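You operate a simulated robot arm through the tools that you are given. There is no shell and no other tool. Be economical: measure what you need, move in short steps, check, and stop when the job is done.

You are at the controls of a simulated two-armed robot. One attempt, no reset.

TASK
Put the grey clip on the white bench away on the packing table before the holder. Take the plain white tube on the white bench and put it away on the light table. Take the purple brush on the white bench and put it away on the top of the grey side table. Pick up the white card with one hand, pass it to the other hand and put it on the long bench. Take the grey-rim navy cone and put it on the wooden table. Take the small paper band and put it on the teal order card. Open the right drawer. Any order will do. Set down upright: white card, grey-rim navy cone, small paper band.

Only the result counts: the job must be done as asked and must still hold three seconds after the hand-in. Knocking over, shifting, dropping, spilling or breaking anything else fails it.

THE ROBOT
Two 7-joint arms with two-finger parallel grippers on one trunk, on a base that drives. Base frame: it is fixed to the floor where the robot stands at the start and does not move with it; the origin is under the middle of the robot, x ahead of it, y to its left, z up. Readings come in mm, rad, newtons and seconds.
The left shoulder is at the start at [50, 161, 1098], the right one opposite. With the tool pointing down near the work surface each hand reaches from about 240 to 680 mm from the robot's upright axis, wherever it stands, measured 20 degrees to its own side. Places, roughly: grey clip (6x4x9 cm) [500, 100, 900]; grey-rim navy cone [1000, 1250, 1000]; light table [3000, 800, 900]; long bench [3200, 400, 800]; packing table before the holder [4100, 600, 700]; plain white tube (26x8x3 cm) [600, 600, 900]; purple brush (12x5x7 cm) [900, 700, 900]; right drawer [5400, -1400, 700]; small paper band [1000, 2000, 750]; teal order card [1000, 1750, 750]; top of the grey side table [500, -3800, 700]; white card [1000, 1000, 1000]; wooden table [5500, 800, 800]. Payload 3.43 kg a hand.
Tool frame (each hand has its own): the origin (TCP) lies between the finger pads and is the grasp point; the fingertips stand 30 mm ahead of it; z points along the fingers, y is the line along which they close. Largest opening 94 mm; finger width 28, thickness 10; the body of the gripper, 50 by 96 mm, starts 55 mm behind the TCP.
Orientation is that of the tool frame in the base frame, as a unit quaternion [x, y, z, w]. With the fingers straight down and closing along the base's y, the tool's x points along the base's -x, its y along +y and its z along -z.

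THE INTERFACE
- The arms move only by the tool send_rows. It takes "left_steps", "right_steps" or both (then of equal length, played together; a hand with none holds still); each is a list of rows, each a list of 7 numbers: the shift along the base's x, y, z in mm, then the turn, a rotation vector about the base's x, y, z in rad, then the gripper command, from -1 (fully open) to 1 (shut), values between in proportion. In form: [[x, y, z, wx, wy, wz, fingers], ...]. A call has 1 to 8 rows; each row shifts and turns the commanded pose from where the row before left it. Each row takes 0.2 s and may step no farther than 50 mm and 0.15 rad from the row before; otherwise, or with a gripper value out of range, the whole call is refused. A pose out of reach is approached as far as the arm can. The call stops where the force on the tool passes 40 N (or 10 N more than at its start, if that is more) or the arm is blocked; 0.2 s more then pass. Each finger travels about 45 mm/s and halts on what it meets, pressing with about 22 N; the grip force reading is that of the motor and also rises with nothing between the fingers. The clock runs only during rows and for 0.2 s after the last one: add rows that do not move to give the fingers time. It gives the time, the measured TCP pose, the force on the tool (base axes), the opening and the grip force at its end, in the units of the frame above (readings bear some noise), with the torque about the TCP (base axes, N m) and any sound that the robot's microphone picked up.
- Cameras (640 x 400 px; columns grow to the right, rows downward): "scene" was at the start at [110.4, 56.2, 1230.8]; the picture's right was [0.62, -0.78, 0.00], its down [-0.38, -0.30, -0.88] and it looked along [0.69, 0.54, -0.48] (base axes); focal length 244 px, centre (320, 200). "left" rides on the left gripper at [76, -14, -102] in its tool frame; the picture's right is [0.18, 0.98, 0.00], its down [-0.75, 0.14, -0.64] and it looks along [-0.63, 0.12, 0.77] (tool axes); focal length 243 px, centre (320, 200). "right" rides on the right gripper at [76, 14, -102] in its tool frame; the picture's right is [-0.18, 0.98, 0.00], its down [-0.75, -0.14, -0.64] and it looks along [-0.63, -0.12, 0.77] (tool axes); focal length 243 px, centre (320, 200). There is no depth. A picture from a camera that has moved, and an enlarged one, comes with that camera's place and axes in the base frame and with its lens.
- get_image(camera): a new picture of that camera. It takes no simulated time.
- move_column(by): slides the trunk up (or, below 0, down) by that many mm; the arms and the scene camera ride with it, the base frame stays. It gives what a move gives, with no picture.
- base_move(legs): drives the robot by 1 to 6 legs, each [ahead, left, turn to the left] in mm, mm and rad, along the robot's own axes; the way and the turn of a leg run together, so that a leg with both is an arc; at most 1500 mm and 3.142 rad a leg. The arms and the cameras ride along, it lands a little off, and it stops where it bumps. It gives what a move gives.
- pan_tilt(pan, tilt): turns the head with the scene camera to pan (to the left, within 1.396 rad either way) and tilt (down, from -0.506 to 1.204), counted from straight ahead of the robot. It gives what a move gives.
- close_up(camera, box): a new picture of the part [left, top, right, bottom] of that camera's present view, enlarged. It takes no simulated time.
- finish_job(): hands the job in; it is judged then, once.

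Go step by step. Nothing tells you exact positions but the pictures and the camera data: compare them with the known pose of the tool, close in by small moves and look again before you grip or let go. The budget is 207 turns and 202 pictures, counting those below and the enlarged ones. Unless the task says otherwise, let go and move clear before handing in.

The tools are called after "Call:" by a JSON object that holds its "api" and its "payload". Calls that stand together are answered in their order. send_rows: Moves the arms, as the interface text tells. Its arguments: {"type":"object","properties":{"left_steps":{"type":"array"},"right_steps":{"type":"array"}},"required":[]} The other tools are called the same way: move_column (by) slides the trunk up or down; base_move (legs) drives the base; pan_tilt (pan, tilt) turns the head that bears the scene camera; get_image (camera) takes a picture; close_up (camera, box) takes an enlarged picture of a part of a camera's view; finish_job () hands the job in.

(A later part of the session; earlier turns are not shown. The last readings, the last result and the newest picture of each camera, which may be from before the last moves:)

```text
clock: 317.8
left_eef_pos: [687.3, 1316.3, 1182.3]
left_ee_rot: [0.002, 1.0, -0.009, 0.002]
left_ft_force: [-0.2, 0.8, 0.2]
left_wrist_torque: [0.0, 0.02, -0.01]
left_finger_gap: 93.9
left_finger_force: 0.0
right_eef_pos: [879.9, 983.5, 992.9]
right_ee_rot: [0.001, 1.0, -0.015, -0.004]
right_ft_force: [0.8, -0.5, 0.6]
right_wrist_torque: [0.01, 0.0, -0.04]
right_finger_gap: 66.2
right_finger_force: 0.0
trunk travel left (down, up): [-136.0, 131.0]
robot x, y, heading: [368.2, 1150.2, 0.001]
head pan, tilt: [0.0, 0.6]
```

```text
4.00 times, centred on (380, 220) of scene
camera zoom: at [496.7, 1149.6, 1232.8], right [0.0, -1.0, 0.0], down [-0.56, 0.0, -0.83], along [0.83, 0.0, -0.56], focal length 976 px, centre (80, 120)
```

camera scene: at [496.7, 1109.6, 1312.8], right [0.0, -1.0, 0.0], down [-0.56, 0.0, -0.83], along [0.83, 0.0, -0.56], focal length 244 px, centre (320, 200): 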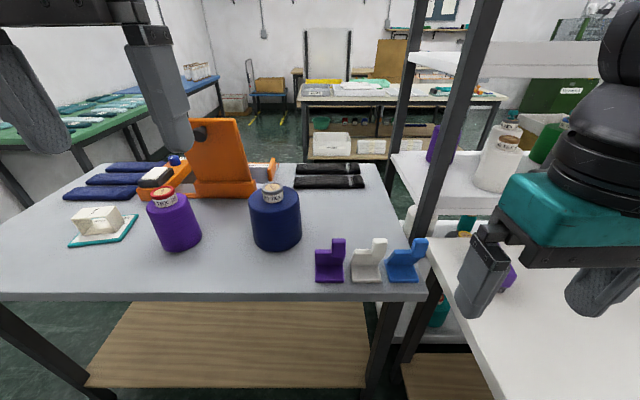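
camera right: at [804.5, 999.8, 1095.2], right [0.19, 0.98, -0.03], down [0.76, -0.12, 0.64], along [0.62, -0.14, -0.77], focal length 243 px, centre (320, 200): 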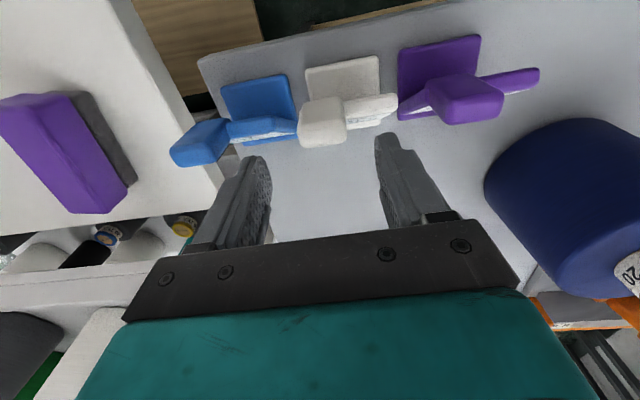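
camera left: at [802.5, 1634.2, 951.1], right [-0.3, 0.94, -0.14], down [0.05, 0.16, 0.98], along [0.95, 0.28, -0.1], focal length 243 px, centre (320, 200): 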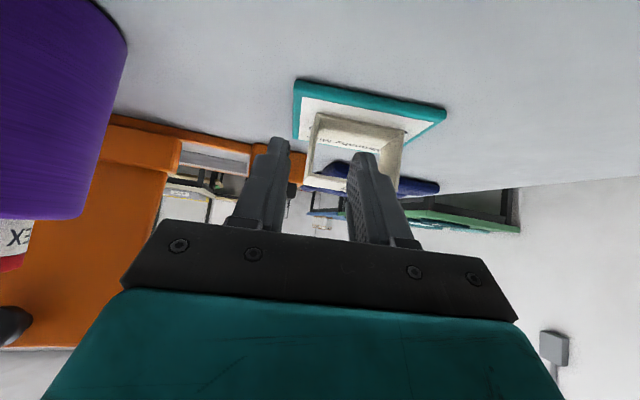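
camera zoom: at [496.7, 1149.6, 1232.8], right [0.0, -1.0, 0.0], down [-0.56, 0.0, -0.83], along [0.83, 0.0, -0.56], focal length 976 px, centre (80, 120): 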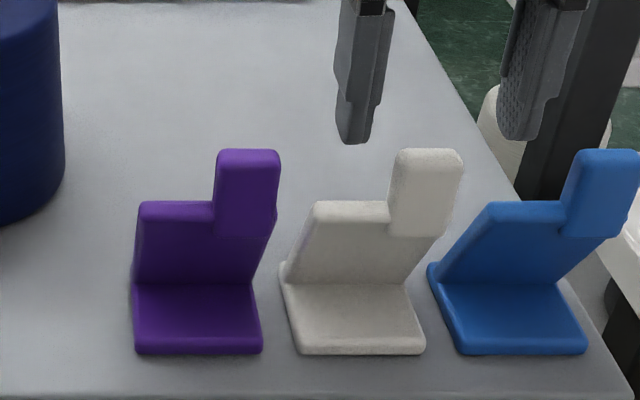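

The fingers are laterally centred on the tab. Descend in steps.

Call:
{"api": "send_rows", "payload": {"right_steps": [[1, 0, -15, 0, 0, 0, -0.4], [0, 0, -15, 0, 0, 0, -0.4], [0, 0, 0, 0, 0, 0, -0.4]]}}

Call:
{"api": "get_image", "payload": {"camera": "right"}}

Call:
{"api": "close_up", "payload": {"camera": "scene", "box": [300, 170, 460, 270]}}

```text
clock: 318.6
left_eef_pos: [686.6, 1314.9, 1181.9]
left_ee_rot: [0.002, 1.0, -0.007, 0.001]
left_ft_force: [-0.1, 0.2, -0.3]
left_wrist_torque: [-0.02, -0.03, -0.01]
left_finger_gap: 94.1
left_finger_force: 0.0
right_eef_pos: [879.1, 982.5, 963.4]
right_ee_rot: [0.001, 1.0, -0.015, -0.004]
right_ft_force: [0.0, -0.3, 2.1]
right_wrist_torque: [0.02, -0.01, -0.02]
right_finger_gap: 65.9
right_finger_force: 0.0
trunk travel left (down, up): [-136.0, 131.0]
robot x, y, heading: [367.1, 1151.4, 0.002]
head pan, tilt: [0.0, 0.6]
```

```text
72 pictures are left
camera right: at [804.6, 1000.1, 1066.4], right [0.19, 0.98, -0.03], down [0.76, -0.12, 0.64], along [0.62, -0.14, -0.77], focal length 243 px, centre (320, 200)
```

right: 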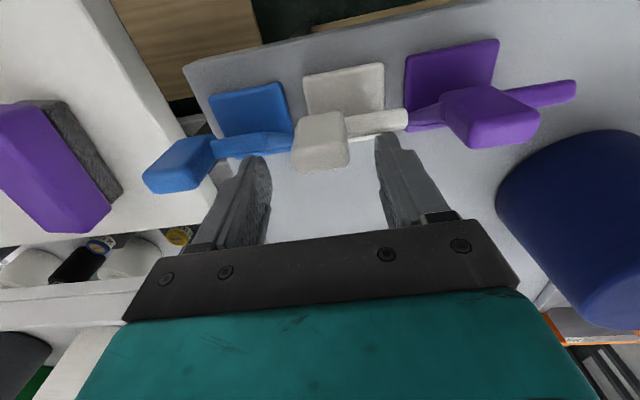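

```text
4.00 times, centred on (380, 220) of scene
camera zoom: at [496.6, 1149.6, 1232.8], right [0.0, -1.0, 0.0], down [-0.56, 0.0, -0.83], along [0.83, 0.0, -0.56], focal length 976 px, centre (80, 120)
```

zoom: 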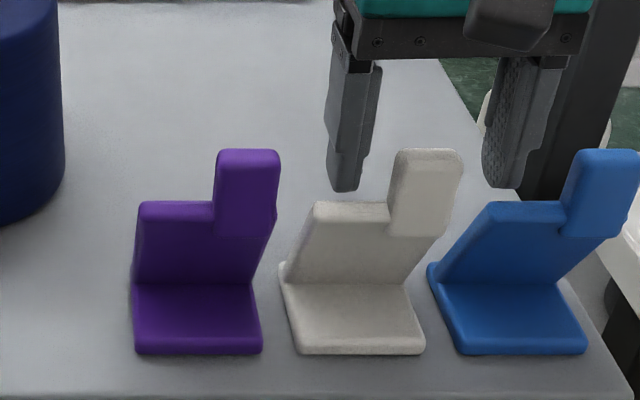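

Combining views, the tab is at x≈866 with top z≈960, so the current height is right; shift −12 mm in x (raising 3 mm) and close.

Call:
{"api": "send_rows", "payload": {"right_steps": [[0, 0, 3, 0, 0, 0, -0.4], [-12, 1, 0, 0, 0, 0, -0.4], [0, 0, 0, 0, 0, 0, -0.1], [0, 0, 0, 0, 0, 0, 0.3], [0, 0, 0, 0, 0, 0, 0.6], [0, 0, 0, 0, 0, 0, 0.6], [0, 0, 0, 0, 0, 0, 0.6]]}}

Call:
{"api": "get_image", "payload": {"camera": "right"}}

Call:
{"api": "close_up", "payload": {"camera": "scene", "box": [300, 170, 460, 270]}}

```text
clock: 320.2
left_eef_pos: [686.0, 1315.5, 1183.1]
left_ee_rot: [0.002, 1.0, -0.008, 0.003]
left_ft_force: [0.4, 0.0, -0.1]
left_wrist_torque: [0.01, 0.0, 0.01]
left_finger_gap: 94.0
left_finger_force: 0.0
right_eef_pos: [867.1, 985.2, 966.6]
right_ee_rot: [0.0, 1.0, -0.014, -0.006]
right_ft_force: [-0.1, 1.3, 3.5]
right_wrist_torque: [0.41, 0.04, 0.03]
right_finger_gap: 29.5
right_finger_force: 21.7
trunk travel left (down, up): [-136.0, 131.0]
robot x, y, heading: [368.0, 1150.0, -0.002]
head pan, tilt: [0.0, 0.6]
```

```text
70 pictures are left
camera right: at [791.3, 1001.3, 1069.0], right [0.18, 0.98, -0.03], down [0.76, -0.12, 0.64], along [0.62, -0.14, -0.77], focal length 243 px, centre (320, 200)
```

right: 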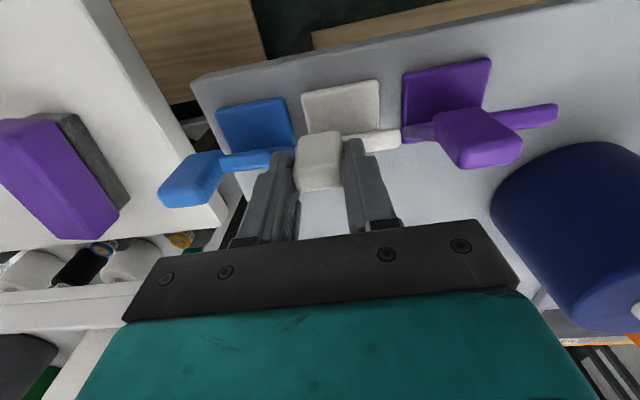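

```text
4.00 times, centred on (380, 220) of scene
camera zoom: at [496.3, 1149.8, 1232.9], right [0.0, -1.0, 0.0], down [-0.56, 0.0, -0.83], along [0.83, 0.0, -0.56], focal length 976 px, centre (80, 120)
```

zoom: 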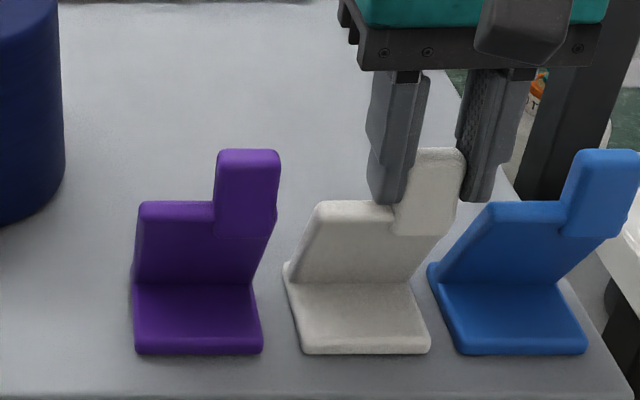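

Gripped (29.5 mm). Lift and check.

Call:
{"api": "send_rows", "payload": {"right_steps": [[0, 0, 20, 0, 0, 0, 0.7], [0, 0, 40, 0, 0, 0, 0.7], [0, 0, 40, 0, 0, 0, 0.7], [-20, 0, 40, 0, 0, 0, 0.7], [-45, 0, 10, 0, 0, 0, 0.7], [-45, 0, 0, 0, 0, 0, 0.7], [0, 0, 0, 0, 0, 0, 0.7]]}}

Call:
{"api": "get_image", "payload": {"camera": "scene"}}

Call:
{"api": "get_image", "payload": {"camera": "right"}}

```text
clock: 321.8
left_eef_pos: [686.5, 1315.8, 1181.2]
left_ee_rot: [0.002, 1.0, -0.008, 0.002]
left_ft_force: [0.3, 0.6, -0.7]
left_wrist_torque: [0.01, -0.01, -0.03]
left_finger_gap: 93.7
left_finger_force: 0.1
right_eef_pos: [756.8, 983.1, 1116.2]
right_ee_rot: [0.001, 1.0, -0.015, -0.004]
right_ft_force: [-0.4, -0.6, 0.2]
right_wrist_torque: [-0.01, -0.01, -0.03]
right_finger_gap: 29.7
right_finger_force: 21.8
trunk travel left (down, up): [-136.0, 131.0]
robot x, y, heading: [372.9, 1147.1, 0.0]
head pan, tilt: [0.0, 0.6]
```

```text
68 pictures are left
camera scene: at [496.9, 1149.6, 1232.7], right [0.0, -1.0, 0.0], down [-0.57, 0.0, -0.82], along [0.82, 0.0, -0.57], focal length 244 px, centre (320, 200)
```

scene: 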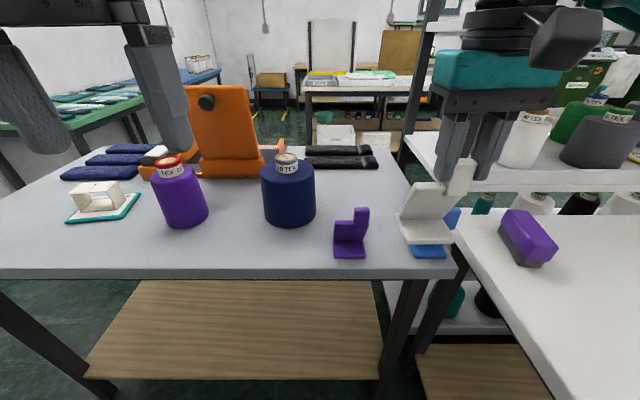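

```text
67 pictures are left
camera right: at [682.0, 1000.9, 1218.8], right [0.19, 0.98, -0.03], down [0.76, -0.12, 0.64], along [0.62, -0.14, -0.77], focal length 243 px, centre (320, 200)
```

right: 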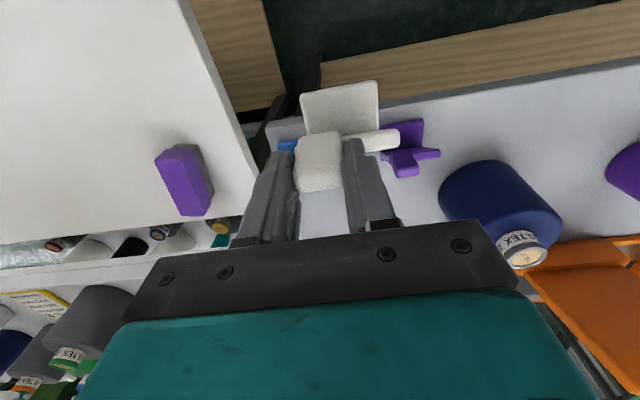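

The card is held by the right hand. Now bring it to the middle and turn the left hand: yaw +90°, then roll so it points down-right at 60°.

Call:
{"api": "send_rows", "payload": {"right_steps": [[5, 15, 5, 0, 0, 0, 0.7], [5, 15, 5, 0, 0, 0, 0.7], [5, 15, 5, 0, 0, 0, 0.7], [5, 15, 5, 0, 0, 0, 0.7], [5, 15, 5, 0, 0, 0, 0.7], [5, 15, 5, 0, 0, 0, 0.7], [5, 15, 4, 0, 0, 0, 0.7], [0, 0, 0, 0, 0, 0, 0.7]], "left_steps": [[0, 10, 0, 0, 0, 0.145, -1], [0, 10, 0, 0, 0, 0.145, -1], [0, 10, 0, 0, 0, 0.145, -1], [0, 10, 0, 0, 0, 0.145, -1], [0, 10, 0, 0, 0, 0.145, -1], [0, 0, 0, 0, 0, 0.145, -1], [0, 0, 0, 0, 0, 0.145, -1], [0, 0, 0, 0, 0, 0.145, -1]]}}

Call:
{"api": "send_rows", "payload": {"left_steps": [[0, 0, 0, 0, 0, 0.145, -1], [0, 0, 0, 0, 0, 0.145, -1], [0, 0, 0, 0, 0, 0.12, -1], [10, 0, 0, -0.148, 0, 0, -1], [10, 0, 0, -0.148, 0, 0, -1], [10, 0, 0, -0.148, 0, 0, -1], [10, 0, 0, -0.148, 0, 0, -1], [10, 0, 0, -0.148, 0, 0, -1]]}}

Call:
{"api": "send_rows", "payload": {"left_steps": [[10, 0, 0, -0.148, 0, 0, -1], [10, 0, 0, -0.148, 0, 0, -1], [0, 0, 0, 0, 0, 0, -1]]}}

Call:
{"api": "get_image", "payload": {"camera": "scene"}}

Call:
{"api": "get_image", "payload": {"camera": "left"}}

```text
clock: 323.6
left_eef_pos: [686.1, 1365.5, 1181.7]
left_ee_rot: [-0.547, 0.837, -0.006, 0.006]
left_ft_force: [0.3, -0.2, -0.4]
left_wrist_torque: [0.01, 0.01, -0.01]
left_finger_gap: 93.9
left_finger_force: 0.0
right_eef_pos: [792.8, 1090.2, 1148.9]
right_ee_rot: [0.001, 1.0, -0.015, -0.005]
right_ft_force: [0.7, -0.1, -0.5]
right_wrist_torque: [-0.05, 0.05, -0.01]
right_finger_gap: 29.6
right_finger_force: 22.5
trunk travel left (down, up): [-136.0, 131.0]
robot x, y, heading: [373.0, 1150.2, 0.001]
head pan, tilt: [0.0, 0.6]
```

```text
clock: 325.4
left_eef_pos: [738.7, 1366.0, 1181.3]
left_ee_rot: [0.66, -0.658, 0.262, 0.25]
left_ft_force: [0.3, -0.2, 0.2]
left_wrist_torque: [0.0, -0.01, -0.02]
left_finger_gap: 94.2
left_finger_force: 0.0
right_eef_pos: [791.9, 1089.2, 1149.4]
right_ee_rot: [0.001, 1.0, -0.015, -0.005]
right_ft_force: [0.0, 0.3, -0.3]
right_wrist_torque: [-0.01, 0.0, -0.04]
right_finger_gap: 29.4
right_finger_force: 21.7
trunk travel left (down, up): [-136.0, 131.0]
robot x, y, heading: [370.2, 1145.8, 0.0]
head pan, tilt: [0.0, 0.6]
```

```text
clock: 326.2
left_eef_pos: [756.7, 1364.6, 1182.5]
left_ee_rot: [0.616, -0.613, 0.355, 0.345]
left_ft_force: [-0.1, 1.0, -0.2]
left_wrist_torque: [-0.03, 0.01, 0.0]
left_finger_gap: 93.9
left_finger_force: 0.1
right_eef_pos: [792.0, 1091.0, 1148.8]
right_ee_rot: [0.0, 1.0, -0.015, -0.004]
right_ft_force: [0.0, 0.2, 0.0]
right_wrist_torque: [-0.02, 0.0, -0.02]
right_finger_gap: 29.5
right_finger_force: 22.2
trunk travel left (down, up): [-136.0, 131.0]
robot x, y, heading: [367.7, 1150.0, 0.004]
head pan, tilt: [0.0, 0.6]
```

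```text
66 pictures are left
camera scene: at [496.6, 1149.5, 1232.8], right [0.0, -1.0, 0.0], down [-0.56, 0.0, -0.83], along [0.83, 0.0, -0.56], focal length 244 px, centre (320, 200)
```

scene: 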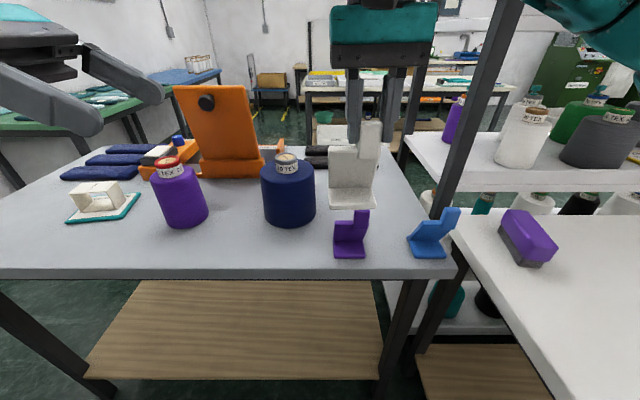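

```text
65 pictures are left
camera left: at [769.5, 1414.4, 1301.2], right [-0.98, -0.11, 0.15], down [-0.15, 0.94, -0.32], along [-0.1, -0.34, -0.94], focal length 243 px, centre (320, 200)
```

left: 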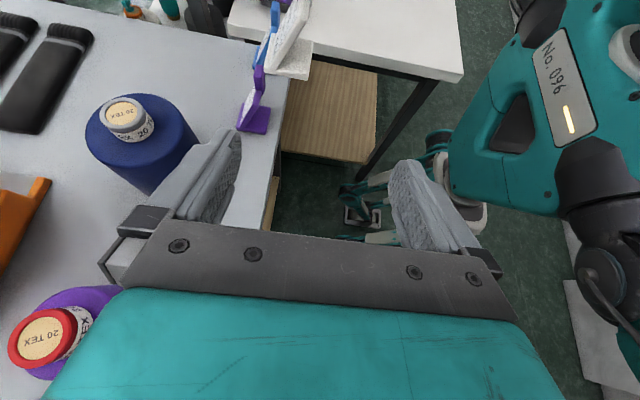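

Left hand tilt works. Approach to ~110 mm from the card's left edge and look.

Call:
{"api": "send_rows", "payload": {"left_steps": [[10, -30, -9, 0, 0, 0, -1], [10, -30, -9, 0, 0, 0, -1], [10, -30, -10, 0, 0, 0, -1], [10, -35, -10, 0, 0, 0, -1], [0, 0, 0, 0, 0, 0, -1]]}}

Call:
{"api": "get_image", "payload": {"camera": "left"}}

Call:
{"api": "get_image", "payload": {"camera": "scene"}}

```text
clock: 327.4
left_eef_pos: [798.0, 1241.4, 1143.0]
left_ee_rot: [0.616, -0.613, 0.355, 0.345]
left_ft_force: [1.3, 0.4, -0.1]
left_wrist_torque: [-0.01, -0.01, 0.01]
left_finger_gap: 94.3
left_finger_force: 0.1
right_eef_pos: [793.4, 1091.7, 1148.3]
right_ee_rot: [0.0, 1.0, -0.014, -0.004]
right_ft_force: [-0.3, -0.8, -2.1]
right_wrist_torque: [-0.03, 0.02, -0.01]
right_finger_gap: 29.0
right_finger_force: 21.7
trunk travel left (down, up): [-136.0, 131.0]
robot x, y, heading: [367.7, 1149.7, 0.004]
head pan, tilt: [0.0, 0.6]
```

```text
64 pictures are left
camera left: at [810.0, 1289.7, 1262.2], right [-0.98, -0.11, 0.15], down [-0.15, 0.94, -0.32], along [-0.1, -0.34, -0.94], focal length 243 px, centre (320, 200)
```

left: 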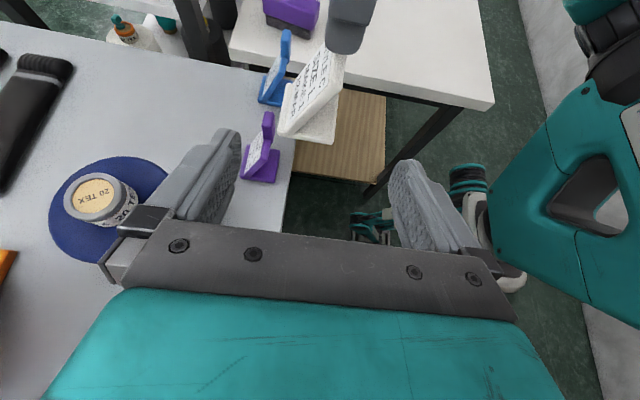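

```text
63 pictures are left
camera scene: at [496.6, 1149.8, 1232.8], right [0.0, -1.0, 0.0], down [-0.56, 0.0, -0.83], along [0.83, 0.0, -0.56], focal length 244 px, centre (320, 200)
```

scene: 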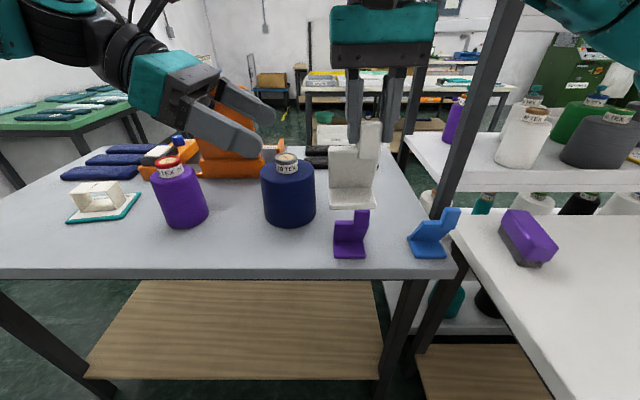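

Call:
{"api": "close_up", "payload": {"camera": "left", "box": [230, 0, 430, 160]}}

Call:
{"api": "close_up", "payload": {"camera": "scene", "box": [220, 90, 420, 220]}}

```text
2.50 times, centred on (330, 80) of left
camera zoom: at [810.0, 1289.7, 1262.2], right [-0.98, -0.11, 0.15], down [-0.15, 0.94, -0.32], along [-0.1, -0.34, -0.94], focal length 606 px, centre (295, 500)
```

zoom: 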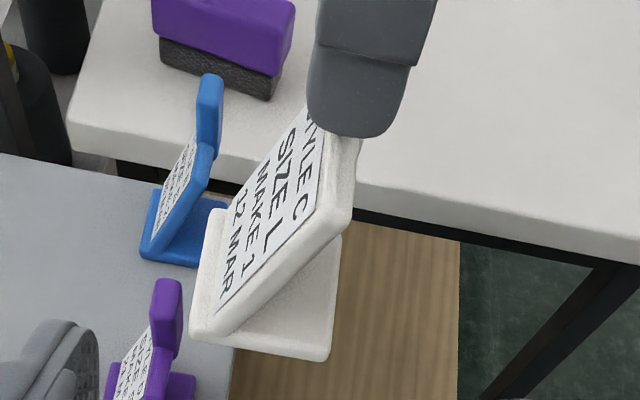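

```text
3.08 times, centred on (320, 155) of scene
camera zoom: at [496.6, 1149.8, 1232.8], right [0.0, -1.0, 0.0], down [-0.56, 0.0, -0.83], along [0.83, 0.0, -0.56], focal length 750 px, centre (320, 338)
```

zoom: 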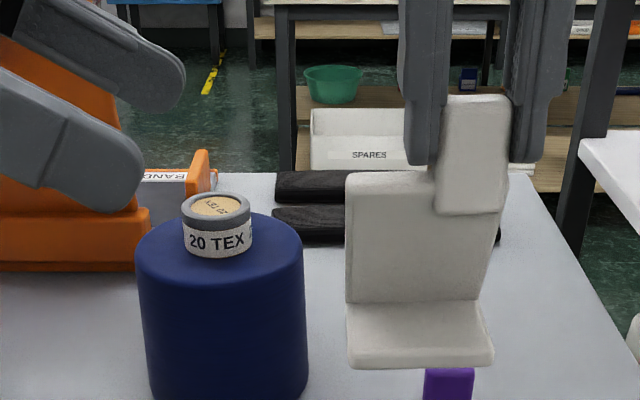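

The plate leans ~30° toward me, so I'll also rotate the left hand −0.52 rad about y to pinch it squarely, then line up.

Call:
{"api": "send_rows", "payload": {"left_steps": [[0, 0, 0, 0, -0.13, 0, -0.6], [0, 0, 0, 0, -0.13, 0, -0.6], [0, 0, 0, 0, -0.13, 0, -0.6], [0, 0, 0, 0, -0.13, 0, -0.6], [-7, -15, -14, 0, 0, 0, -0.6], [-6, -16, -14, 0, 0, 0, -0.6], [0, 0, 0, 0, 0, 0, -0.6]]}}

Call:
{"api": "get_image", "payload": {"camera": "left"}}

Call:
{"api": "get_image", "payload": {"camera": "scene"}}

```text
clock: 329.0
left_eef_pos: [783.9, 1209.8, 1115.3]
left_ee_rot: [-0.505, 0.681, -0.501, -0.175]
left_ft_force: [-0.2, 0.7, 0.7]
left_wrist_torque: [0.04, -0.02, -0.01]
left_finger_gap: 75.2
left_finger_force: 0.1
right_eef_pos: [792.0, 1089.2, 1150.2]
right_ee_rot: [0.0, 1.0, -0.015, -0.005]
right_ft_force: [-0.1, 0.0, -0.8]
right_wrist_torque: [-0.01, 0.01, 0.04]
right_finger_gap: 29.6
right_finger_force: 22.4
trunk travel left (down, up): [-136.0, 131.0]
robot x, y, heading: [373.9, 1150.9, 0.001]
head pan, tilt: [0.0, 0.6]
```

```text
60 pictures are left
camera left: at [735.1, 1259.7, 1224.3], right [-0.93, -0.11, -0.36], down [0.03, 0.94, -0.35], along [0.38, -0.34, -0.86], focal length 243 px, centre (320, 200)
```

left: 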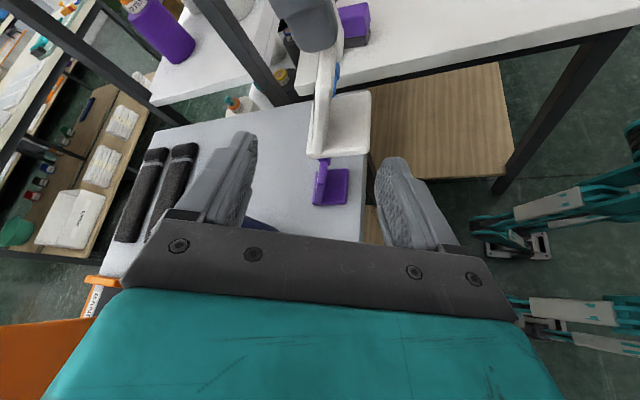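

```text
59 pictures are left
camera scene: at [496.7, 1149.6, 1232.8], right [0.0, -1.0, 0.0], down [-0.56, 0.0, -0.83], along [0.83, 0.0, -0.56], focal length 244 px, centre (320, 200)
```

scene: 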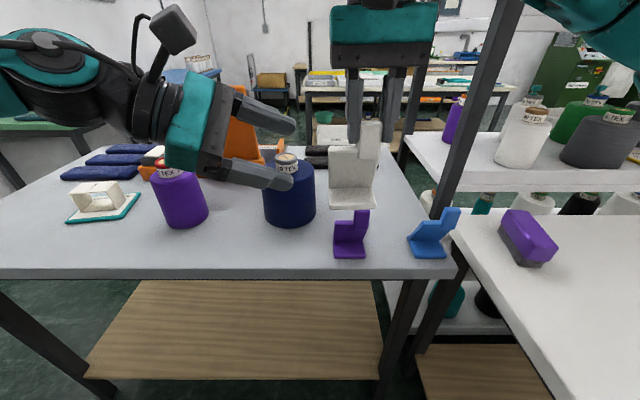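

The plate is edge-on and centred between the fingers. Advance along the tool axis.

Call:
{"api": "send_rows", "payload": {"left_steps": [[5, -18, -9, 0, 0, 0, -0.3], [5, -17, -8, 0, 0, 0, -0.3], [5, -18, -9, 0, 0, 0, -0.3], [0, 0, 0, 0, 0, 0, -0.3]]}}

Call:
{"api": "get_image", "payload": {"camera": "left"}}

Call:
{"api": "close_up", "payload": {"camera": "scene", "box": [220, 90, 420, 220]}}

```text
clock: 330.0
left_eef_pos: [799.5, 1156.2, 1089.3]
left_ee_rot: [-0.504, 0.681, -0.501, -0.175]
left_ft_force: [-0.2, 0.0, -0.8]
left_wrist_torque: [-0.02, -0.02, -0.04]
left_finger_gap: 61.4
left_finger_force: 0.1
right_eef_pos: [792.6, 1089.7, 1149.0]
right_ee_rot: [0.001, 1.0, -0.015, -0.005]
right_ft_force: [-0.6, 1.0, -0.6]
right_wrist_torque: [0.04, -0.01, -0.01]
right_finger_gap: 29.5
right_finger_force: 22.7
trunk travel left (down, up): [-136.0, 131.0]
robot x, y, heading: [368.6, 1152.1, 0.004]
head pan, tilt: [0.0, 0.6]
```

```text
58 pictures are left
camera left: at [750.4, 1205.2, 1198.8], right [-0.93, -0.11, -0.36], down [0.03, 0.94, -0.35], along [0.37, -0.34, -0.86], focal length 243 px, centre (320, 200)
```

left: 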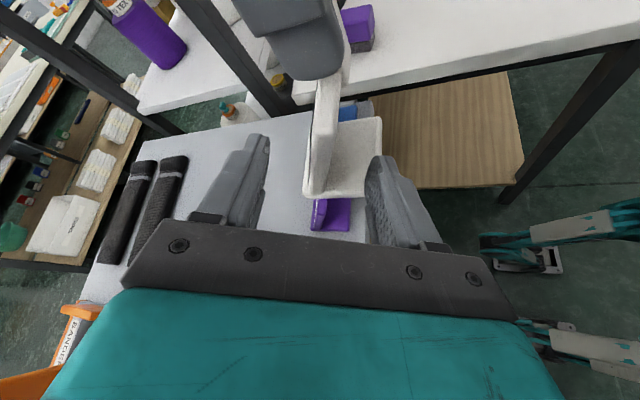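

```text
3.08 times, centred on (320, 155) of scene
camera zoom: at [496.7, 1149.7, 1232.8], right [0.0, -1.0, 0.0], down [-0.56, 0.0, -0.83], along [0.83, 0.0, -0.56], focal length 750 px, centre (320, 338)
```

zoom: 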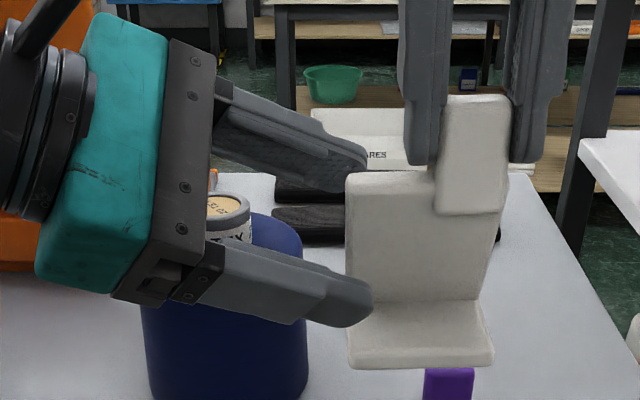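

Call:
{"api": "send_rows", "payload": {"left_steps": [[0, 0, 0, 0, 0, 0, 0.0], [0, 0, 0, 0, 0, 0, 0.1], [4, -12, -5, 0, 0, 0, 0.1], [2, -8, -3, 0, 0, 0, 0.1], [0, 0, 0, 0, 0, 0, 0.4], [0, 0, 0, 0, 0, 0, 0.8], [0, 0, 0, 0, 0, 0, 0.9], [0, 0, 0, 0, 0, 0, 0.9]]}}

Call:
{"api": "get_image", "payload": {"camera": "left"}}

Call:
{"api": "close_up", "payload": {"camera": "scene", "box": [220, 90, 420, 220]}}

```text
clock: 331.8
left_eef_pos: [806.1, 1137.1, 1081.6]
left_ee_rot: [-0.504, 0.682, -0.5, -0.176]
left_ft_force: [-0.4, -1.7, -0.5]
left_wrist_torque: [0.26, 0.68, -0.26]
left_finger_gap: 16.2
left_finger_force: 22.0
right_eef_pos: [791.9, 1090.1, 1148.3]
right_ee_rot: [0.0, 1.0, -0.014, -0.004]
right_ft_force: [-0.9, 2.1, -1.4]
right_wrist_torque: [-0.16, -0.68, 0.24]
right_finger_gap: 29.7
right_finger_force: 21.9
trunk travel left (down, up): [-136.0, 131.0]
robot x, y, heading: [371.0, 1152.4, -0.001]
head pan, tilt: [0.0, 0.6]
```

```text
56 pictures are left
camera left: at [757.0, 1186.2, 1190.8], right [-0.93, -0.11, -0.36], down [0.03, 0.94, -0.35], along [0.37, -0.34, -0.86], focal length 243 px, centre (320, 200)
```

left: 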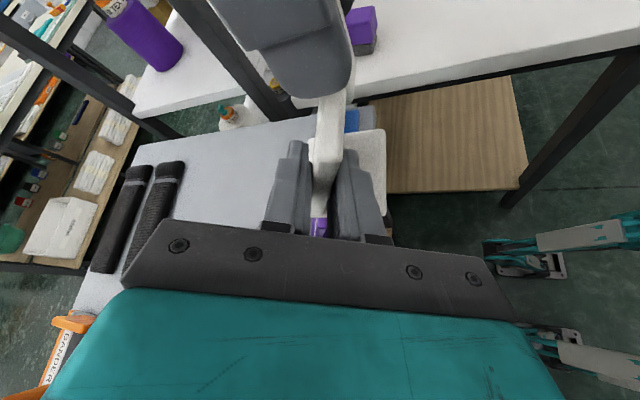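

```text
3.08 times, centred on (320, 155) of scene
camera zoom: at [496.7, 1149.6, 1232.8], right [0.0, -1.0, 0.0], down [-0.56, 0.0, -0.83], along [0.83, 0.0, -0.56], focal length 750 px, centre (320, 338)
```

zoom: 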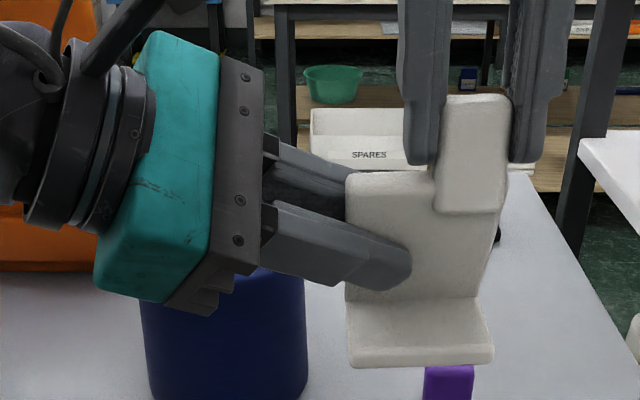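

The left hand has the plate firmly. Release the right hand and lift it away.

Call:
{"api": "send_rows", "payload": {"right_steps": [[0, 0, 0, 0, 0, 0, 0.2], [0, 0, 0, 0, 0, 0, -0.3], [0, 0, 0, 0, 0, 0, -0.3], [0, 0, 25, 0, 0, 0, -0.3], [0, 0, 40, 0, 0, 0, -0.3], [0, -40, 20, 0, 0, 0, -1], [0, -45, 0, 0, 0, 0, -1], [0, -45, 0, 0, 0, 0, -1]]}}

Call:
{"api": "get_image", "payload": {"camera": "scene"}}

```text
clock: 333.6
left_eef_pos: [805.4, 1137.2, 1081.8]
left_ee_rot: [-0.505, 0.681, -0.501, -0.174]
left_ft_force: [-0.1, -0.3, -0.1]
left_wrist_torque: [0.0, 0.0, 0.02]
left_finger_gap: 15.5
left_finger_force: 22.2
right_eef_pos: [792.1, 957.1, 1235.5]
right_ee_rot: [0.0, 1.0, -0.014, -0.005]
right_ft_force: [-0.1, -0.3, -0.3]
right_wrist_torque: [-0.02, 0.01, 0.04]
right_finger_gap: 94.1
right_finger_force: 0.0
trunk travel left (down, up): [-136.0, 131.0]
robot x, y, heading: [372.0, 1145.4, -0.0]
head pan, tilt: [0.0, 0.6]
```

```text
54 pictures are left
camera scene: at [496.5, 1148.9, 1232.8], right [0.0, -1.0, 0.0], down [-0.56, 0.0, -0.83], along [0.83, 0.0, -0.56], focal length 244 px, centre (320, 200)
```

scene: 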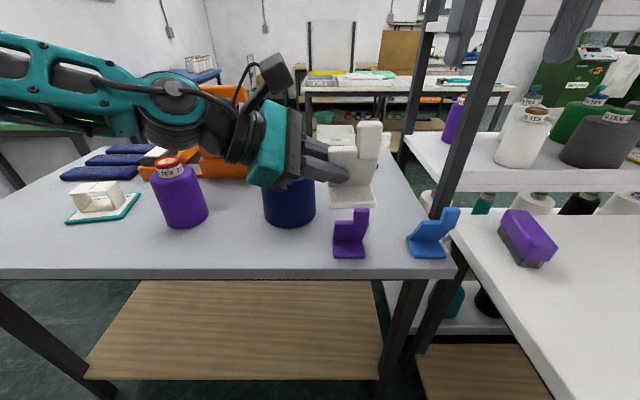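

Handover done. Retract the left hand with the card to the left, then position the base so the right hand can reach the navy cone.

Call:
{"api": "send_rows", "payload": {"left_steps": [[-10, 30, 15, 0, 0, 0, 0.9], [-10, 35, 15, 0, 0, 0, 0.9], [-10, 35, 15, 0, 0, 0, 0.9], [-10, 35, 15, 0, 0, 0, 0.9], [-15, 35, 15, 0, 0, 0, 0.9], [-15, 35, 0, 0, 0, 0, 0.9], [-15, 25, 0, 0, 0, 0, 0.9], [0, 0, 0, 0, 0, 0, 0.9]]}}

Call:
{"api": "base_move", "payload": {"legs": [[0, 280, 0], [70, 0, 0]]}}

Call:
{"api": "get_image", "payload": {"camera": "scene"}}

Call:
{"api": "get_image", "payload": {"camera": "right"}}

```text
clock: 335.4
left_eef_pos: [720.1, 1365.0, 1156.1]
left_ee_rot: [-0.505, 0.681, -0.5, -0.175]
left_ft_force: [0.8, -0.6, -1.3]
left_wrist_torque: [0.02, 0.02, 0.01]
left_finger_gap: 15.4
left_finger_force: 21.7
right_eef_pos: [790.9, 958.1, 1234.5]
right_ee_rot: [0.001, 1.0, -0.015, -0.004]
right_ft_force: [-0.2, 0.6, -0.4]
right_wrist_torque: [0.01, 0.02, -0.02]
right_finger_gap: 93.8
right_finger_force: 0.1
trunk travel left (down, up): [-136.0, 131.0]
robot x, y, heading: [369.0, 1152.6, 0.003]
head pan, tilt: [0.0, 0.6]
```

```text
clock: 337.9
left_eef_pos: [788.7, 1643.3, 1155.5]
left_ee_rot: [-0.505, 0.681, -0.501, -0.174]
left_ft_force: [0.2, 0.5, -0.7]
left_wrist_torque: [0.04, 0.0, -0.02]
left_finger_gap: 15.6
left_finger_force: 22.7
right_eef_pos: [860.9, 1236.3, 1236.0]
right_ee_rot: [0.002, 1.0, -0.015, -0.005]
right_ft_force: [0.2, -0.4, 0.1]
right_wrist_torque: [0.01, 0.02, 0.03]
right_finger_gap: 94.2
right_finger_force: 0.1
trunk travel left (down, up): [-136.0, 131.0]
robot x, y, heading: [439.3, 1430.7, 0.007]
head pan, tilt: [0.0, 0.6]
```

```text
53 pictures are left
camera scene: at [565.7, 1428.3, 1232.7], right [0.0, -1.0, 0.0], down [-0.57, 0.0, -0.82], along [0.82, 0.0, -0.57], focal length 244 px, centre (320, 200)
```

scene: 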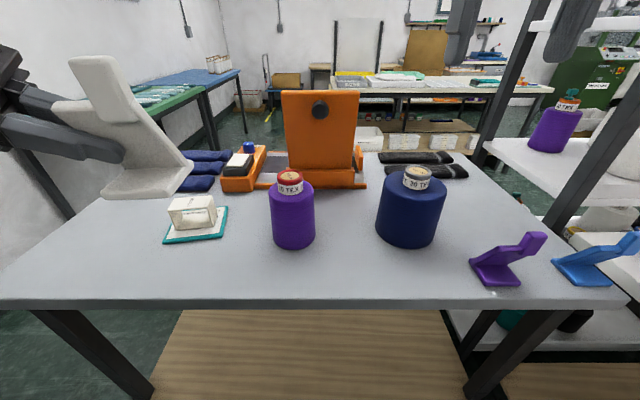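

```text
52 pictures are left
camera right: at [785.4, 1253.5, 1337.5], right [0.19, 0.98, -0.03], down [0.76, -0.12, 0.64], along [0.62, -0.14, -0.77], focal length 243 px, centre (320, 200)
```

right: 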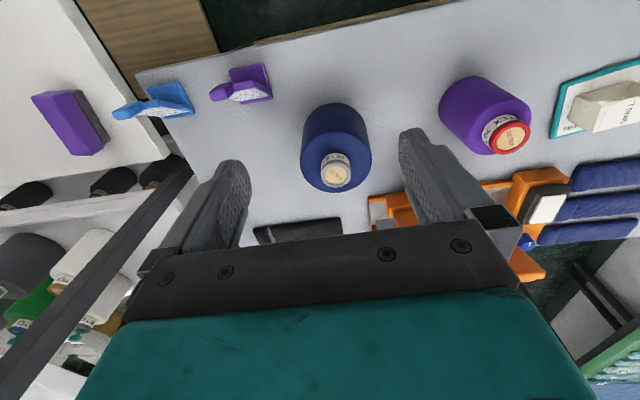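

Cone cap is near [1008, 1228, 996]. Move the right hand above it.

Call:
{"api": "send_rows", "payload": {"right_steps": [[35, -2, -30, 0, 0, 0, -1], [35, -2, -30, 0, 0, 0, -1], [35, -2, -30, 0, 0, 0, -1], [35, -2, -30, 0, 0, 0, -1], [5, 0, -40, 0, 0, 0, -1], [0, 0, -25, 0, 0, 0, -1], [0, 0, 0, 0, 0, 0, -1]]}}

Call:
{"api": "get_image", "payload": {"camera": "right"}}

Call:
{"api": "close_up", "payload": {"camera": "scene", "box": [340, 120, 500, 220]}}

```text
clock: 339.6
left_eef_pos: [788.5, 1644.5, 1155.0]
left_ee_rot: [-0.503, 0.682, -0.501, -0.175]
left_ft_force: [-0.6, 0.9, -0.7]
left_wrist_torque: [0.01, -0.02, -0.01]
left_finger_gap: 15.4
left_finger_force: 22.0
right_eef_pos: [1006.8, 1231.6, 1050.1]
right_ee_rot: [0.001, 1.0, -0.015, -0.004]
right_ft_force: [0.8, 0.9, 0.9]
right_wrist_torque: [-0.01, 0.0, 0.04]
right_finger_gap: 93.7
right_finger_force: 0.1
trunk travel left (down, up): [-136.0, 131.0]
robot x, y, heading: [436.3, 1432.0, 0.003]
head pan, tilt: [0.0, 0.6]
```

```text
51 pictures are left
camera right: at [931.1, 1247.9, 1152.3], right [0.19, 0.98, -0.03], down [0.76, -0.12, 0.64], along [0.62, -0.14, -0.77], focal length 243 px, centre (320, 200)
```

right: 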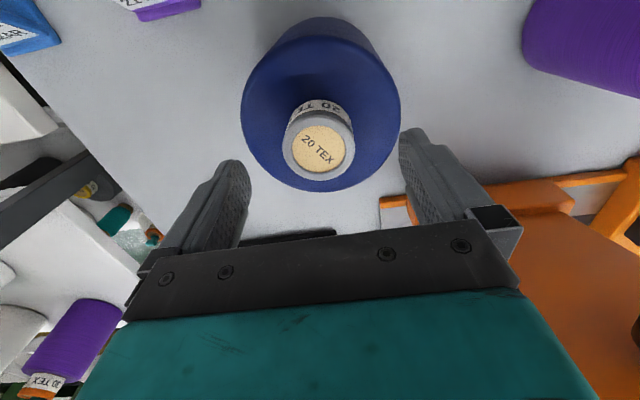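

```text
4.00 times, centred on (420, 170) of scene
camera zoom: at [564.9, 1428.4, 1232.8], right [0.0, -1.0, 0.0], down [-0.56, 0.0, -0.83], along [0.83, 0.0, -0.56], focal length 976 px, centre (-80, 320)
```

zoom: 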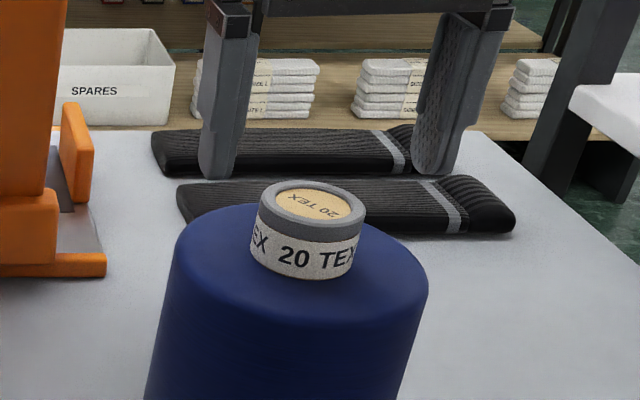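

Adjust +3/−3 mm and descend to grip the cap.

Call:
{"api": "send_rows", "payload": {"right_steps": [[3, -3, -15, 0, 0, 0, -1], [0, 0, -15, 0, 0, 0, -1], [0, 0, -12, 0, 0, 0, -1], [0, 0, 0, 0, 0, 0, -0.5], [0, 0, 0, 0, 0, 0, 0], [0, 0, 0, 0, 0, 0, 0.6], [0, 0, 0, 0, 0, 0, 0.6], [0, 0, 0, 0, 0, 0, 0.6]]}}

Call:
{"api": "get_image", "payload": {"camera": "right"}}

Call:
{"api": "close_up", "payload": {"camera": "scene", "box": [340, 120, 500, 220]}}

```text
clock: 341.4
left_eef_pos: [788.5, 1643.1, 1155.2]
left_ee_rot: [-0.504, 0.682, -0.5, -0.175]
left_ft_force: [-0.8, -0.9, -1.1]
left_wrist_torque: [0.03, 0.01, 0.0]
left_finger_gap: 15.3
left_finger_force: 21.6
right_eef_pos: [1008.4, 1227.0, 1007.8]
right_ee_rot: [0.001, 1.0, -0.014, -0.004]
right_ft_force: [0.1, 2.1, -0.6]
right_wrist_torque: [0.65, -0.09, 0.1]
right_finger_gap: 49.2
right_finger_force: 22.4
trunk travel left (down, up): [-136.0, 131.0]
robot x, y, heading: [437.5, 1429.9, -0.003]
head pan, tilt: [0.0, 0.6]
```

```text
49 pictures are left
camera right: at [933.0, 1244.7, 1110.4], right [0.19, 0.98, -0.03], down [0.76, -0.12, 0.64], along [0.62, -0.14, -0.77], focal length 243 px, centre (320, 200)
```

right: 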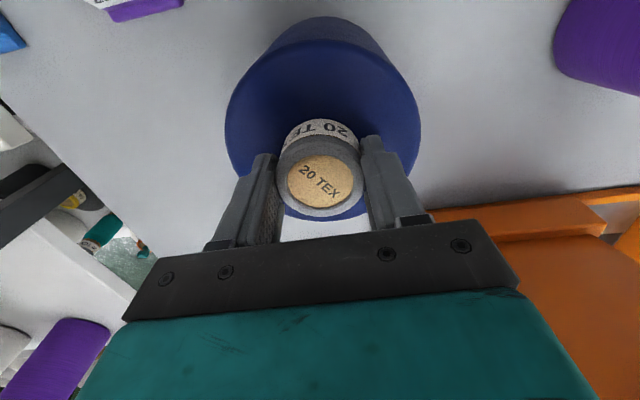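

```text
4.00 times, centred on (420, 170) of scene
camera zoom: at [565.1, 1428.4, 1232.7], right [0.0, -1.0, 0.0], down [-0.57, 0.0, -0.82], along [0.82, 0.0, -0.57], focal length 976 px, centre (-80, 320)
```

zoom: 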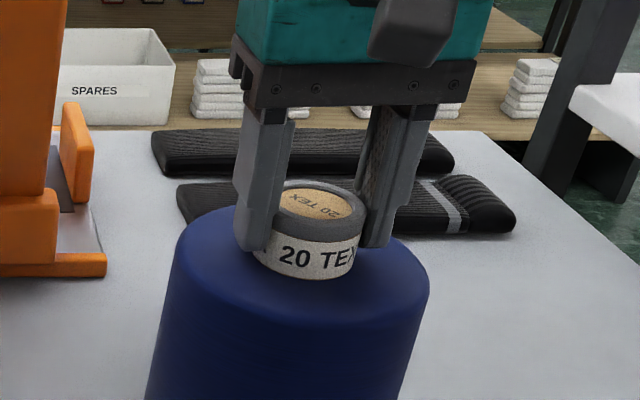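

Gripped. Lift the cone and tuck in.

Call:
{"api": "send_rows", "payload": {"right_steps": [[0, 0, 20, 0, 0, 0, 0.8], [0, 0, 40, 0, 0, 0, 0.8], [0, 0, 40, 0, 0, 0, 0.8], [0, 0, 40, 0, 0, 0, 0.8], [-45, 0, 10, 0, 0, 0, 0.8], [-45, 0, 0, 0, 0, 0, 0.8], [-45, 5, 0, 0, 0, 0, 0.8], [-45, 10, 0, 0, 0, 0, 0.8]]}}

Call:
{"api": "get_image", "payload": {"camera": "scene"}}

```text
clock: 343.1
left_eef_pos: [788.0, 1643.9, 1155.9]
left_ee_rot: [-0.504, 0.682, -0.5, -0.175]
left_ft_force: [-0.1, 0.0, -0.1]
left_wrist_torque: [0.04, 0.0, 0.02]
left_finger_gap: 15.5
left_finger_force: 22.0
right_eef_pos: [823.5, 1242.5, 1158.2]
right_ee_rot: [0.002, 1.0, -0.015, -0.005]
right_ft_force: [-0.4, 0.6, -6.5]
right_wrist_torque: [0.03, 0.0, 0.03]
right_finger_gap: 49.1
right_finger_force: 22.3
trunk travel left (down, up): [-136.0, 131.0]
robot x, y, heading: [435.5, 1427.2, -0.0]
head pan, tilt: [0.0, 0.6]
```

```text
47 pictures are left
camera scene: at [564.9, 1428.2, 1232.8], right [0.0, -1.0, 0.0], down [-0.56, 0.0, -0.83], along [0.83, 0.0, -0.56], focal length 244 px, centre (320, 200)
```

scene: 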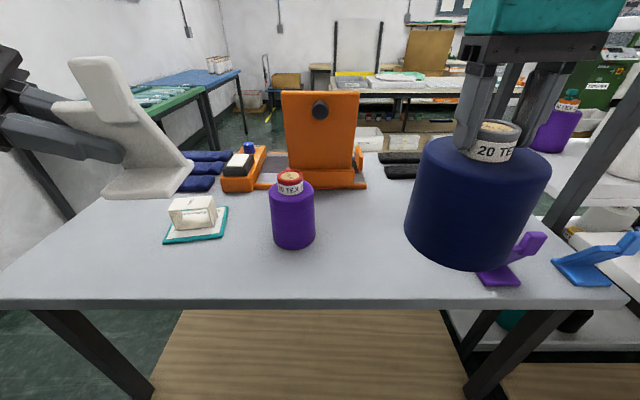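

Both held. Retrace the known route toward the long bench.

Call:
{"api": "base_move", "payload": {"legs": [[-566, 0, 0], [0, -1200, 0], [0, -1100, 0], [0, 0, 1.57], [-110, 0, 0]]}}

```text
clock: 362.1
left_eef_pos: [-313.0, -674.4, 1155.9]
left_ee_rot: [0.84, -0.116, 0.476, -0.235]
left_ft_force: [-0.1, -0.1, -0.2]
left_wrist_torque: [0.03, 0.0, 0.02]
left_finger_gap: 15.6
left_finger_force: 21.8
right_eef_pos: [88.5, -628.6, 1157.6]
right_ee_rot: [0.714, -0.7, 0.013, -0.007]
right_ft_force: [-0.9, -0.5, -5.7]
right_wrist_torque: [-0.05, 0.05, -0.03]
right_finger_gap: 48.6
right_finger_force: 21.9
trunk travel left (down, up): [-136.0, 131.0]
robot x, y, heading: [-89.9, -1021.9, 1.595]
head pan, tilt: [0.0, 0.6]
```

Call:
{"api": "base_move", "payload": {"legs": [[0, -1150, -0.02], [0, -1130, 0], [1400, 0, 0], [0, 0, -1.57]]}}

Call:
{"api": "pan_tilt", "payload": {"pan": -0.2, "tilt": 0.5}}

Call:
{"api": "get_image", "payload": {"camera": "scene"}}

```text
clock: 383.8
left_eef_pos: [2510.2, 664.1, 1154.9]
left_ee_rot: [-0.506, 0.68, -0.501, -0.172]
left_ft_force: [0.4, 0.3, 0.1]
left_wrist_torque: [0.01, 0.0, -0.02]
left_finger_gap: 15.2
left_finger_force: 22.0
right_eef_pos: [2547.9, 262.2, 1156.2]
right_ee_rot: [-0.002, 1.0, -0.014, -0.006]
right_ft_force: [0.0, -0.1, -6.5]
right_wrist_torque: [-0.03, 0.04, -0.04]
right_finger_gap: 49.0
right_finger_force: 21.7
trunk travel left (down, up): [-136.0, 131.0]
robot x, y, heading: [2160.1, 443.0, 0.009]
head pan, tilt: [0.0, 0.6]
```

```text
clock: 384.6
left_eef_pos: [2509.8, 663.0, 1155.7]
left_ee_rot: [-0.506, 0.68, -0.502, -0.173]
left_ft_force: [-0.2, -0.6, -0.2]
left_wrist_torque: [0.05, 0.0, -0.02]
left_finger_gap: 15.5
left_finger_force: 22.2
right_eef_pos: [2548.7, 262.3, 1156.9]
right_ee_rot: [-0.002, 1.0, -0.015, -0.005]
right_ft_force: [-0.5, 0.7, -5.4]
right_wrist_torque: [0.04, 0.02, -0.02]
right_finger_gap: 49.0
right_finger_force: 21.8
trunk travel left (down, up): [-136.0, 131.0]
robot x, y, heading: [2155.7, 444.1, 0.008]
head pan, tilt: [-0.201, 0.499]
```

```text
46 pictures are left
camera scene: at [2289.0, 429.0, 1241.8], right [-0.19, -0.98, 0.0], down [-0.47, 0.09, -0.88], along [0.86, -0.17, -0.48], focal length 244 px, centre (320, 200)
```

scene: 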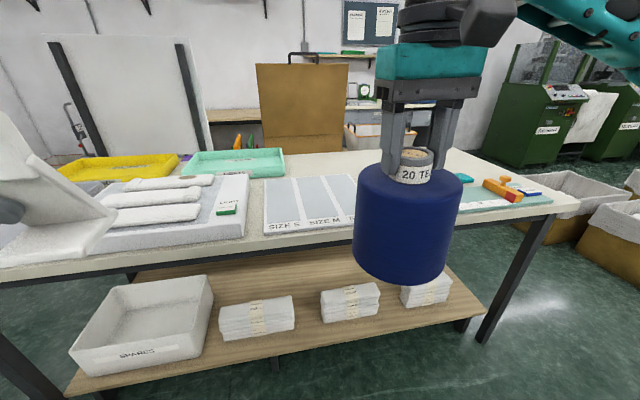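

The reachable front of the bench is full; free space is at the bench's right-rear end (~[3400, −330]). I'll go around to the right end, facing +y.

Call:
{"api": "base_move", "payload": {"legs": [[0, -760, 0], [0, -780, 0], [1450, 0, 0], [0, 0, 1.56]]}}

Call:
{"api": "pan_tilt", "payload": {"pan": 0.15, "tilt": 0.55}}

Call:
{"api": "get_image", "payload": {"camera": "scene"}}

```text
clock: 403.1
left_eef_pos: [3402.4, -728.3, 1155.9]
left_ee_rot: [0.839, -0.12, 0.476, -0.233]
left_ft_force: [0.3, -0.1, 0.0]
left_wrist_torque: [0.01, 0.03, 0.03]
left_finger_gap: 15.4
left_finger_force: 21.6
right_eef_pos: [3803.0, -687.1, 1156.6]
right_ee_rot: [0.711, -0.703, 0.014, -0.007]
right_ft_force: [0.3, 0.8, -5.7]
right_wrist_torque: [-0.01, 0.05, 0.01]
right_finger_gap: 48.8
right_finger_force: 22.6
trunk travel left (down, up): [-136.0, 131.0]
robot x, y, heading: [3623.8, -1078.6, 1.585]
head pan, tilt: [-0.201, 0.499]
```

```text
clock: 403.9
left_eef_pos: [3402.0, -727.2, 1154.5]
left_ee_rot: [0.84, -0.12, 0.476, -0.233]
left_ft_force: [-1.0, -0.5, -1.6]
left_wrist_torque: [-0.01, 0.01, 0.02]
left_finger_gap: 15.7
left_finger_force: 21.9
right_eef_pos: [3803.7, -684.7, 1156.2]
right_ee_rot: [0.71, -0.704, 0.014, -0.007]
right_ft_force: [0.3, 0.9, -6.1]
right_wrist_torque: [-0.04, 0.06, 0.0]
right_finger_gap: 48.9
right_finger_force: 22.2
trunk travel left (down, up): [-136.0, 131.0]
robot x, y, heading: [3623.4, -1077.0, 1.584]
head pan, tilt: [0.15, 0.55]
```

```text
45 pictures are left
camera scene: at [3605.8, -947.9, 1237.2], right [0.99, 0.16, 0.0], down [0.08, -0.52, -0.85], along [-0.14, 0.84, -0.52], focal length 244 px, centre (320, 200)
```

scene: 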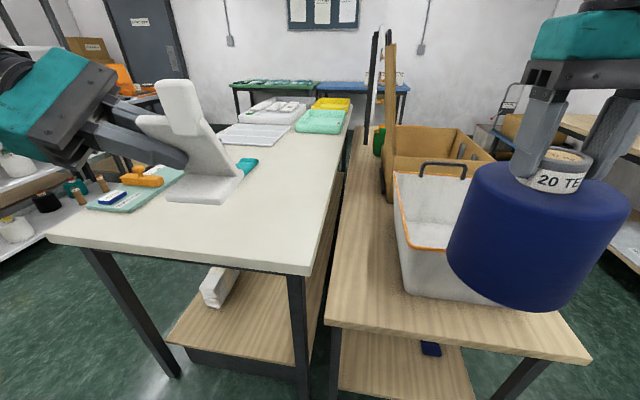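

There is free bench surface at x 3250–3500, y −550…−150. First raise/retract the cone hand, then drive ahead 150 mm and extend the left hand.

Call:
{"api": "send_rows", "payload": {"right_steps": [[0, -40, 20, 0, 0, 0, 0.8], [0, -40, 30, 0, 0, 0, 0.8], [0, 0, 20, 0, 0, 0, 0.8]]}}

Call:
{"api": "base_move", "payload": {"legs": [[150, 0, -0.015]]}}

Call:
{"api": "send_rows", "payload": {"left_steps": [[0, 25, -30, 0, 0, 0, 0.9], [0, 25, -30, 0, 0, 0, 0.9], [0, 25, -30, 0, 0, 0, 0.9], [0, 25, -30, 0, 0, 0, 0.9], [0, 0, -30, 0, 0, 0, 0.9], [0, 0, 0, 0, 0, 0, 0.9]]}}

Call:
{"api": "get_image", "payload": {"camera": "scene"}}

```text
clock: 404.7
left_eef_pos: [3400.9, -728.5, 1154.5]
left_ee_rot: [0.839, -0.12, 0.476, -0.234]
left_ft_force: [-0.2, 0.0, -0.2]
left_wrist_torque: [0.0, 0.02, -0.01]
left_finger_gap: 15.5
left_finger_force: 22.2
right_eef_pos: [3803.4, -768.2, 1227.0]
right_ee_rot: [0.71, -0.704, 0.014, -0.007]
right_ft_force: [0.6, 0.0, -6.5]
right_wrist_torque: [-0.04, 0.01, -0.01]
right_finger_gap: 48.9
right_finger_force: 22.2
trunk travel left (down, up): [-136.0, 131.0]
robot x, y, heading: [3622.6, -1077.8, 1.582]
head pan, tilt: [0.15, 0.55]
```

```text
clock: 406.1
left_eef_pos: [3407.4, -572.5, 1154.9]
left_ee_rot: [0.838, -0.127, 0.478, -0.23]
left_ft_force: [-0.2, 1.2, -1.9]
left_wrist_torque: [-0.02, 0.04, -0.02]
left_finger_gap: 15.8
left_finger_force: 21.9
right_eef_pos: [3807.8, -618.2, 1226.2]
right_ee_rot: [-0.704, 0.71, -0.014, 0.007]
right_ft_force: [0.3, 0.9, -5.5]
right_wrist_torque: [-0.01, -0.01, 0.02]
right_finger_gap: 48.8
right_finger_force: 22.5
trunk travel left (down, up): [-136.0, 131.0]
robot x, y, heading: [3624.4, -927.7, 1.568]
head pan, tilt: [0.15, 0.55]
```

```text
clock: 407.5
left_eef_pos: [3407.6, -473.1, 1005.0]
left_ee_rot: [0.838, -0.127, 0.478, -0.23]
left_ft_force: [0.0, 0.0, -0.4]
left_wrist_torque: [-0.01, 0.03, 0.03]
left_finger_gap: 15.8
left_finger_force: 21.7
right_eef_pos: [3807.1, -619.7, 1227.1]
right_ee_rot: [-0.704, 0.71, -0.014, 0.006]
right_ft_force: [0.8, 0.7, -6.2]
right_wrist_torque: [-0.04, 0.02, 0.0]
right_finger_gap: 48.9
right_finger_force: 22.4
trunk travel left (down, up): [-136.0, 131.0]
robot x, y, heading: [3622.4, -931.5, 1.569]
head pan, tilt: [0.15, 0.55]
```

```text
44 pictures are left
camera scene: at [3607.5, -796.7, 1237.2], right [0.99, 0.15, 0.0], down [0.08, -0.52, -0.85], along [-0.12, 0.84, -0.52], focal length 244 px, centre (320, 200)
```

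scene: 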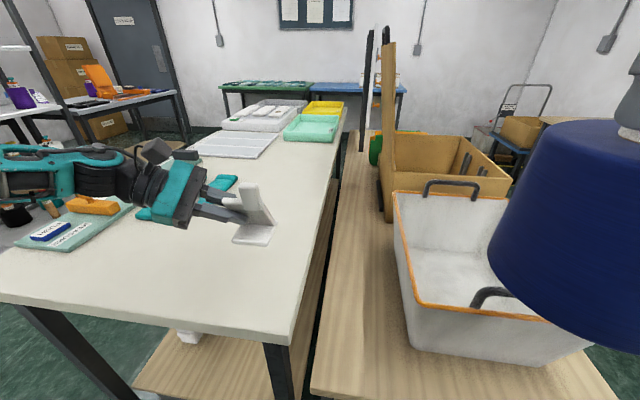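

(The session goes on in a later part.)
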